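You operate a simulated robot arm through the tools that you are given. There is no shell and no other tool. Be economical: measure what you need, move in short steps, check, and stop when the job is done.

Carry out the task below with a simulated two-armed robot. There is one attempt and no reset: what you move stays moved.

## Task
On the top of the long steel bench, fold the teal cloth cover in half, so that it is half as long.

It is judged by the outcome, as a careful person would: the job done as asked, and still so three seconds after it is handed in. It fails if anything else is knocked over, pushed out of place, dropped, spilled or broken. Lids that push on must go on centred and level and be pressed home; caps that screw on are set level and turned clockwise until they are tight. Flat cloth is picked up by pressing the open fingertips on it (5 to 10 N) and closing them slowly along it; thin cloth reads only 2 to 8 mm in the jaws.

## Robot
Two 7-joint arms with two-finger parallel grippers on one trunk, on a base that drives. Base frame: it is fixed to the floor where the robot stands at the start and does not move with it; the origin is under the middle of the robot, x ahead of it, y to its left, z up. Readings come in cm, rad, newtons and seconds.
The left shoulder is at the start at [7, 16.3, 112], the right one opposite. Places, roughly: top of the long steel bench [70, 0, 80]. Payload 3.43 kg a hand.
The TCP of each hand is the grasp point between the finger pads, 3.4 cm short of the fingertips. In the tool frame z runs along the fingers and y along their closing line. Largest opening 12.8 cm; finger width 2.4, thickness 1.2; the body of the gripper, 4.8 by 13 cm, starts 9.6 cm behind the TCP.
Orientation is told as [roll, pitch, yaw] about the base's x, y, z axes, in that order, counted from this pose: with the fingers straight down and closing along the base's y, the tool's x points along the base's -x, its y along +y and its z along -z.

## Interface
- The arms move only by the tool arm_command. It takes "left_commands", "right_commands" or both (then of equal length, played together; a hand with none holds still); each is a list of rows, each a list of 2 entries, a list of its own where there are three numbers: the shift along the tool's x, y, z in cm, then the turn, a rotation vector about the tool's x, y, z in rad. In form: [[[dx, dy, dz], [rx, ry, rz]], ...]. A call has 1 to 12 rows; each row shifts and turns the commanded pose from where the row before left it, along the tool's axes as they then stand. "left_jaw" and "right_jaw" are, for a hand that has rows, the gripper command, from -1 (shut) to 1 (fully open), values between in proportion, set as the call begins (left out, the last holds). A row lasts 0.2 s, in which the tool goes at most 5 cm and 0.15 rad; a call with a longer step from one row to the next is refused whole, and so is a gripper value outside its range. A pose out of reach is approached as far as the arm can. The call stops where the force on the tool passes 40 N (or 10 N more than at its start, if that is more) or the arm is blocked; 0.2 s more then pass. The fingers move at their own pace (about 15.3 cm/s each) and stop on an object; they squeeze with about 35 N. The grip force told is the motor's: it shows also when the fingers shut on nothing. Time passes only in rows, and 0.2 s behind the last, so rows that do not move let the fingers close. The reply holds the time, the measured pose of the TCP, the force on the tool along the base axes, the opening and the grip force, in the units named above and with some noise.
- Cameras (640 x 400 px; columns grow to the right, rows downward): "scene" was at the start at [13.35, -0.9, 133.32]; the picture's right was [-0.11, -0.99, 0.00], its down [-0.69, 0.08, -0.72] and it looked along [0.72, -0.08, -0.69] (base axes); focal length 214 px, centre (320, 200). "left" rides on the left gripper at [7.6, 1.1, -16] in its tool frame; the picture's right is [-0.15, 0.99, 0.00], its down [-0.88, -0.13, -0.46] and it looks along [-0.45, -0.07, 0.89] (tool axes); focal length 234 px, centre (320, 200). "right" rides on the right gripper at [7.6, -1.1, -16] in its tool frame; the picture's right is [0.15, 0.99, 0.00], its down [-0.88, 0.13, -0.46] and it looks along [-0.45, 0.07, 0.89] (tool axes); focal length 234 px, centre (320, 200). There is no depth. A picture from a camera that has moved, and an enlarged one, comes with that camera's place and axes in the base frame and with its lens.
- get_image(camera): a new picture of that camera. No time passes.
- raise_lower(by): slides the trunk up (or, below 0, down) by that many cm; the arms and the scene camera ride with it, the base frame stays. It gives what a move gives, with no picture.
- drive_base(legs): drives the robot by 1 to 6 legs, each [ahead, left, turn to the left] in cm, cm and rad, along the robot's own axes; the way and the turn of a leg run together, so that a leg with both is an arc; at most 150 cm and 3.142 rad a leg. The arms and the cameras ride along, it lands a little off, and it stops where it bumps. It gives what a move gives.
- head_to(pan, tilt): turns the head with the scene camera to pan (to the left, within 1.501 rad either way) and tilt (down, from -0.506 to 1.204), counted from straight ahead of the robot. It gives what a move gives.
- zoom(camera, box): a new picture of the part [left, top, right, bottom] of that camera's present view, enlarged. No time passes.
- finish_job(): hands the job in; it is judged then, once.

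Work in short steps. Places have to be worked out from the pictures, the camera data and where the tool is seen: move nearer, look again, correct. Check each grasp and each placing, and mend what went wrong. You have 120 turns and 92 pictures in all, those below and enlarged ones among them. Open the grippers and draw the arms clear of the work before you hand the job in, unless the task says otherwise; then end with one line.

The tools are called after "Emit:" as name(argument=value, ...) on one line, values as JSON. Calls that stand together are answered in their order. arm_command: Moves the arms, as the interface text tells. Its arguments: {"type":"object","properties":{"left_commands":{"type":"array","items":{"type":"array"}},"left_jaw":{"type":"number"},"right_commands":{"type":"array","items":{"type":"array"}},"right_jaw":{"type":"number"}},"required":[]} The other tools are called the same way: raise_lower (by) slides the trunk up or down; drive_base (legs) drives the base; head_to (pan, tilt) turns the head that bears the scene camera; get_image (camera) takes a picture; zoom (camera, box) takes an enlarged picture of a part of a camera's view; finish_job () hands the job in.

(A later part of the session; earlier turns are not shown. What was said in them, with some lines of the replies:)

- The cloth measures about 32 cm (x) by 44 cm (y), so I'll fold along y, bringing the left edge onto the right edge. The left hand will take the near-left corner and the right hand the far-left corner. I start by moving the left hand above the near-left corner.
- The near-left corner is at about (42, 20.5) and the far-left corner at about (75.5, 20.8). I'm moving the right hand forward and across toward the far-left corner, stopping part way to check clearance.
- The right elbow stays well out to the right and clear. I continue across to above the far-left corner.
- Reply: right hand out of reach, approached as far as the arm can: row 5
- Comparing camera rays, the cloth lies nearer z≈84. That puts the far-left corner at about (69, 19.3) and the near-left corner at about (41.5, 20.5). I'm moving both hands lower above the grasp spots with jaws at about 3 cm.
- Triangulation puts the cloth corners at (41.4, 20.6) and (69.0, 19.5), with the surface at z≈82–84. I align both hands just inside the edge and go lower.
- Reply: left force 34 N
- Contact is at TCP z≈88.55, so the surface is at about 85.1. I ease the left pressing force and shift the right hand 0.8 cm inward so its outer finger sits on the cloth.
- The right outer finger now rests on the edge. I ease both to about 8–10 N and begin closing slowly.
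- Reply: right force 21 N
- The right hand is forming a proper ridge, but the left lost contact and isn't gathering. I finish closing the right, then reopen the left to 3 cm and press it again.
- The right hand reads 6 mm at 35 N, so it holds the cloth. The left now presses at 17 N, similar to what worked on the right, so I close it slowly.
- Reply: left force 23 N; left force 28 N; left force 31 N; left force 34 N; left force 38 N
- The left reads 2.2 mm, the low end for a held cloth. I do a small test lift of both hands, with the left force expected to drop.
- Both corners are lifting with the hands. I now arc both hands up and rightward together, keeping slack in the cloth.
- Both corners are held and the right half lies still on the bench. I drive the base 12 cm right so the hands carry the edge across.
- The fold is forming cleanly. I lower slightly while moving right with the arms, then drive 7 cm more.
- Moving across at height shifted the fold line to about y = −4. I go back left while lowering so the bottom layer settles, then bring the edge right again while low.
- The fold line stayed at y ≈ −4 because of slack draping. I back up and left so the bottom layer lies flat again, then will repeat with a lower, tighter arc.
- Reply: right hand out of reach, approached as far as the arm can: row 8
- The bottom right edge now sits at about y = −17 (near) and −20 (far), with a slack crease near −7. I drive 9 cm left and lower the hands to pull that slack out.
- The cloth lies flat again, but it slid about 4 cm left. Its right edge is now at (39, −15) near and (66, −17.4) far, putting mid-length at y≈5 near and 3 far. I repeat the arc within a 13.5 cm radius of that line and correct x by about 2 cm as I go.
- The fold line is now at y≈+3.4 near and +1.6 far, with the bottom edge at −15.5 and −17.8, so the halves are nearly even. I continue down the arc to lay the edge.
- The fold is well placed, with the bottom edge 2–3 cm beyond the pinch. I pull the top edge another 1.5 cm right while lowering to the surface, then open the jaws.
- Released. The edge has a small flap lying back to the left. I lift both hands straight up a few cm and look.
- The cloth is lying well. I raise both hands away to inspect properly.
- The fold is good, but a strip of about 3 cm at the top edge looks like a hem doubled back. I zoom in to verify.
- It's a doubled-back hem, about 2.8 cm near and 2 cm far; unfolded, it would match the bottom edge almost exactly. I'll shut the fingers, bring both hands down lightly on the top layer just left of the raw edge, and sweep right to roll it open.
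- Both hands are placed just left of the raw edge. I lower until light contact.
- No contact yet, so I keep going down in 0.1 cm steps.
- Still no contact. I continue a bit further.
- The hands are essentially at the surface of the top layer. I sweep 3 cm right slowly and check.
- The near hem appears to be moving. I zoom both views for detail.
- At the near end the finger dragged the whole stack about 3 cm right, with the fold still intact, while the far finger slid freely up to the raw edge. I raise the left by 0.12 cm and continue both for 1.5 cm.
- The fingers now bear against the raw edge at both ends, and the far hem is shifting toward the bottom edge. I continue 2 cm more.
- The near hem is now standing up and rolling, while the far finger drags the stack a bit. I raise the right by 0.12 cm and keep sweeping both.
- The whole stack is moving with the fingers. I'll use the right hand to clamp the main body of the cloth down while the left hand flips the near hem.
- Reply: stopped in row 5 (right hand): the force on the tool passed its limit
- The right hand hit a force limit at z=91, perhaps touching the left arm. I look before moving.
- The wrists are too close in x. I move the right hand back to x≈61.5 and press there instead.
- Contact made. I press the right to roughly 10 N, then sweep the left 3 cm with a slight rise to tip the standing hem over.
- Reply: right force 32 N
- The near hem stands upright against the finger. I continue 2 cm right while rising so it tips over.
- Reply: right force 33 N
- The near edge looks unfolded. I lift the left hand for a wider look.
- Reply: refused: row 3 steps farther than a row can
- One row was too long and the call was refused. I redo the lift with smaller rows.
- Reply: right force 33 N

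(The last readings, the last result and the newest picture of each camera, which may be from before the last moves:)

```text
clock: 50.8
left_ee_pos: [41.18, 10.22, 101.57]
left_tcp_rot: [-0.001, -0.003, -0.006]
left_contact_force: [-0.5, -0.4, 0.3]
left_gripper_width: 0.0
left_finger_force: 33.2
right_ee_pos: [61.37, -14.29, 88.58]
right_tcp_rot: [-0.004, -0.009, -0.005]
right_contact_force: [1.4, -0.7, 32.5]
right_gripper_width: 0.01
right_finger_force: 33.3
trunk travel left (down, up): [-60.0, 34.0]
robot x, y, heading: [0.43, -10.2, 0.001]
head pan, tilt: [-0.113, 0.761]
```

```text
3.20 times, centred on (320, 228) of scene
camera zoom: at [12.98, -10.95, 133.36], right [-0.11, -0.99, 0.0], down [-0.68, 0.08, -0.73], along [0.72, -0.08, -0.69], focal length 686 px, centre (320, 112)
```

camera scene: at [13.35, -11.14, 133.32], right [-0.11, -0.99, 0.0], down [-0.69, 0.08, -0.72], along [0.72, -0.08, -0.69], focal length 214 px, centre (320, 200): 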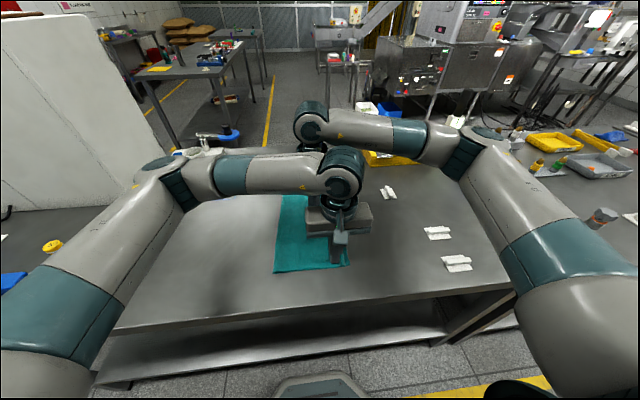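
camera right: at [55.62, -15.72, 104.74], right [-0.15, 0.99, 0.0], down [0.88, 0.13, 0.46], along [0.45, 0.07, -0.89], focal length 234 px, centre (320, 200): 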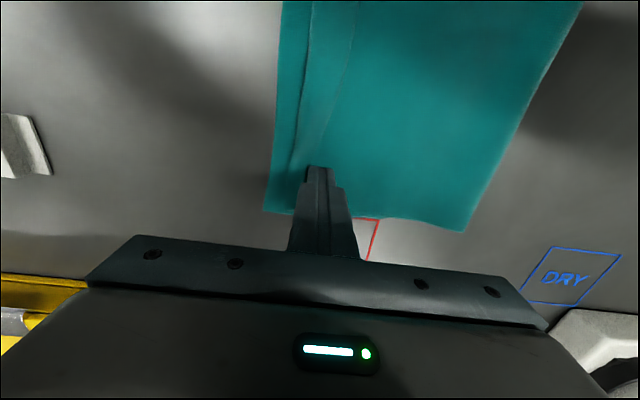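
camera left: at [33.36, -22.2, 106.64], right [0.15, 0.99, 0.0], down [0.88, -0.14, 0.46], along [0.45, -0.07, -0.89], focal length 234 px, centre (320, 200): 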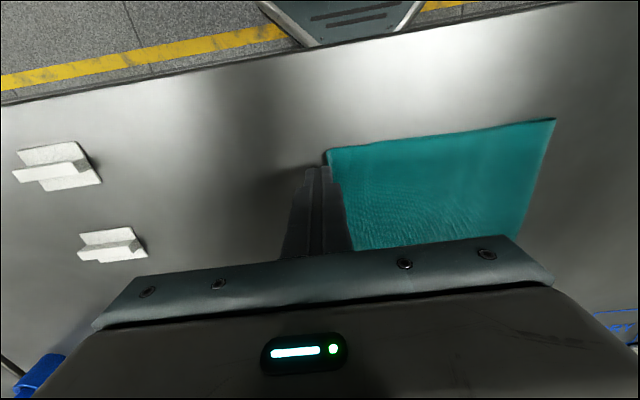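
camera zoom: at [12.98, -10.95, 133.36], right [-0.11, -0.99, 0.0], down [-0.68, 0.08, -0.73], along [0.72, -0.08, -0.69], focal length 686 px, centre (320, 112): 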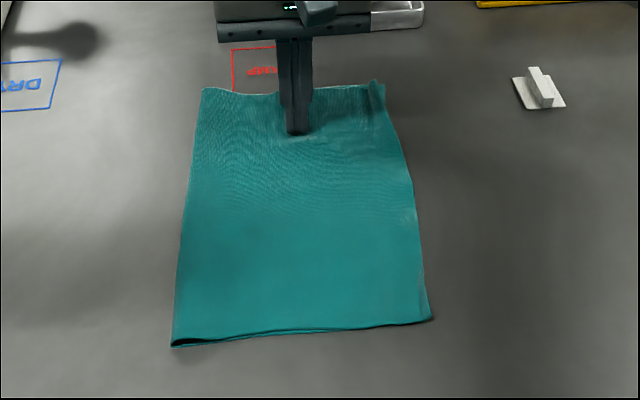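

The hem is unfolded along nearly the full edge, with only the far corner slightly curled. I lift the right hand away and inspect.

Emit:
arm_command(right_commands=[[[0, 0, -2], [0, 0, 0]], [[0, 0, -4], [0, 0, 0]], [[0, 0, -4], [0, 0, 0]], [[0, 0, -4], [0, 0, 0]], [[0, -4.5, 0], [0, 0, 0]], [[0, -4.5, 0], [0, 0, 0]], [[0, -4.5, 0], [0, 0, 0]], [[0, -4.5, 0], [0, 0, 0]], [[0, -4.5, 0], [0, 0, 0]]])

Emit:
zoom(camera="scene", box=[240, 165, 400, 290])

Emit:
zoom(camera="scene", box=[300, 175, 364, 215])

Emit:
zoom(camera="scene", box=[310, 235, 374, 275])

```text
clock: 52.8
left_ee_pos: [41.28, 9.96, 101.47]
left_tcp_rot: [-0.002, 0.0, -0.008]
left_contact_force: [0.7, 0.3, 0.8]
left_gripper_width: 0.03
left_finger_force: 33.4
right_ee_pos: [61.33, -37.02, 102.06]
right_tcp_rot: [-0.002, -0.003, -0.004]
right_contact_force: [0.2, -0.1, 0.4]
right_gripper_width: 0.0
right_finger_force: 33.2
trunk travel left (down, up): [-60.0, 34.0]
robot x, y, heading: [-0.47, -10.02, 0.005]
head pan, tilt: [-0.113, 0.761]
```

```text
3.20 times, centred on (320, 228) of scene
camera zoom: at [13.29, -11.26, 133.33], right [-0.11, -0.99, 0.0], down [-0.69, 0.08, -0.72], along [0.72, -0.08, -0.69], focal length 686 px, centre (320, 112)
```

zoom: 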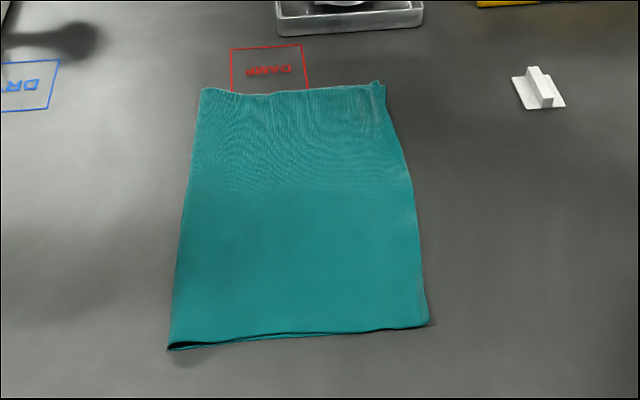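

```text
10.00 times, centred on (332, 195) of scene
camera zoom: at [13.29, -11.26, 133.33], right [-0.11, -0.99, 0.0], down [-0.69, 0.08, -0.72], along [0.72, -0.08, -0.69], focal length 2145 px, centre (200, 250)
```

zoom: 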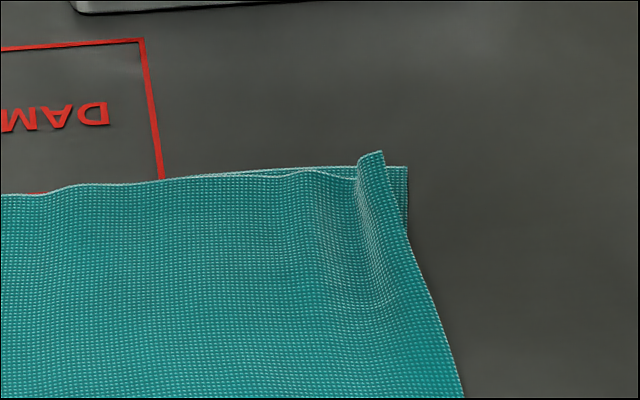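

```text
10.00 times, centred on (342, 255) of scene
camera zoom: at [13.29, -11.26, 133.33], right [-0.11, -0.99, 0.0], down [-0.69, 0.08, -0.72], along [0.72, -0.08, -0.69], focal length 2145 px, centre (100, -350)
```

zoom: 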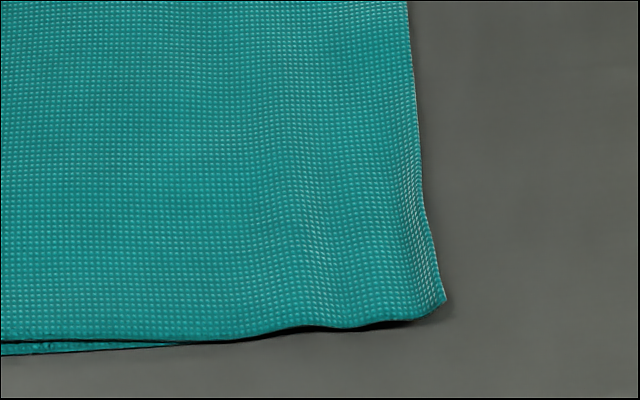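

The fold is clean, with edges within about 1 cm and only a tiny far-corner curl. I open both grippers and draw the arms further clear.

Emit:
arm_command(left_commands=[[[0, 3, -3], [0, 0, 0]], [[0, 3, -3], [0, 0, 0]], [[0, 3, 0], [0, 0, 0]], [[0, 0, 0], [0, 0, 0]]], right_commands=[[[2, 0, -3], [0, 0, 0]], [[2, 0, -3], [0, 0, 0]], [[2, 0, 0], [0, 0, 0]], [[0, 0, 0], [0, 0, 0]]], left_jaw=1, right_jaw=1)

Emit:
get_image(camera="scene")

```text
clock: 53.8
left_ee_pos: [41.43, 18.97, 107.51]
left_tcp_rot: [0.001, -0.001, -0.006]
left_contact_force: [0.1, -0.9, 0.9]
left_gripper_width: 12.81
left_finger_force: 0.1
right_ee_pos: [55.42, -36.99, 108.32]
right_tcp_rot: [0.0, -0.004, -0.004]
right_contact_force: [0.4, 0.3, 0.9]
right_gripper_width: 12.81
right_finger_force: 0.1
trunk travel left (down, up): [-60.0, 34.0]
robot x, y, heading: [0.34, -10.01, -0.0]
head pan, tilt: [-0.113, 0.761]
```

```text
26 pictures are left
camera scene: at [13.37, -11.2, 133.32], right [-0.11, -0.99, 0.0], down [-0.69, 0.08, -0.72], along [0.72, -0.08, -0.69], focal length 214 px, centre (320, 200)
```

scene: 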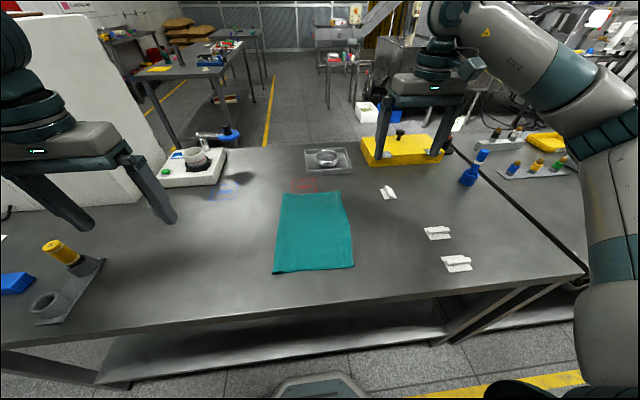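

The cloth is folded in half, nothing else has moved, and both arms are clear with grippers open. I hand it in.

Emit:
finish_job()

```text
The job is handed in.
```

The teal cloth cover is folded in half along its length on the steel bench; its edges line up to within about 1 cm except for a small curl at the far corner, and nothing else was moved.
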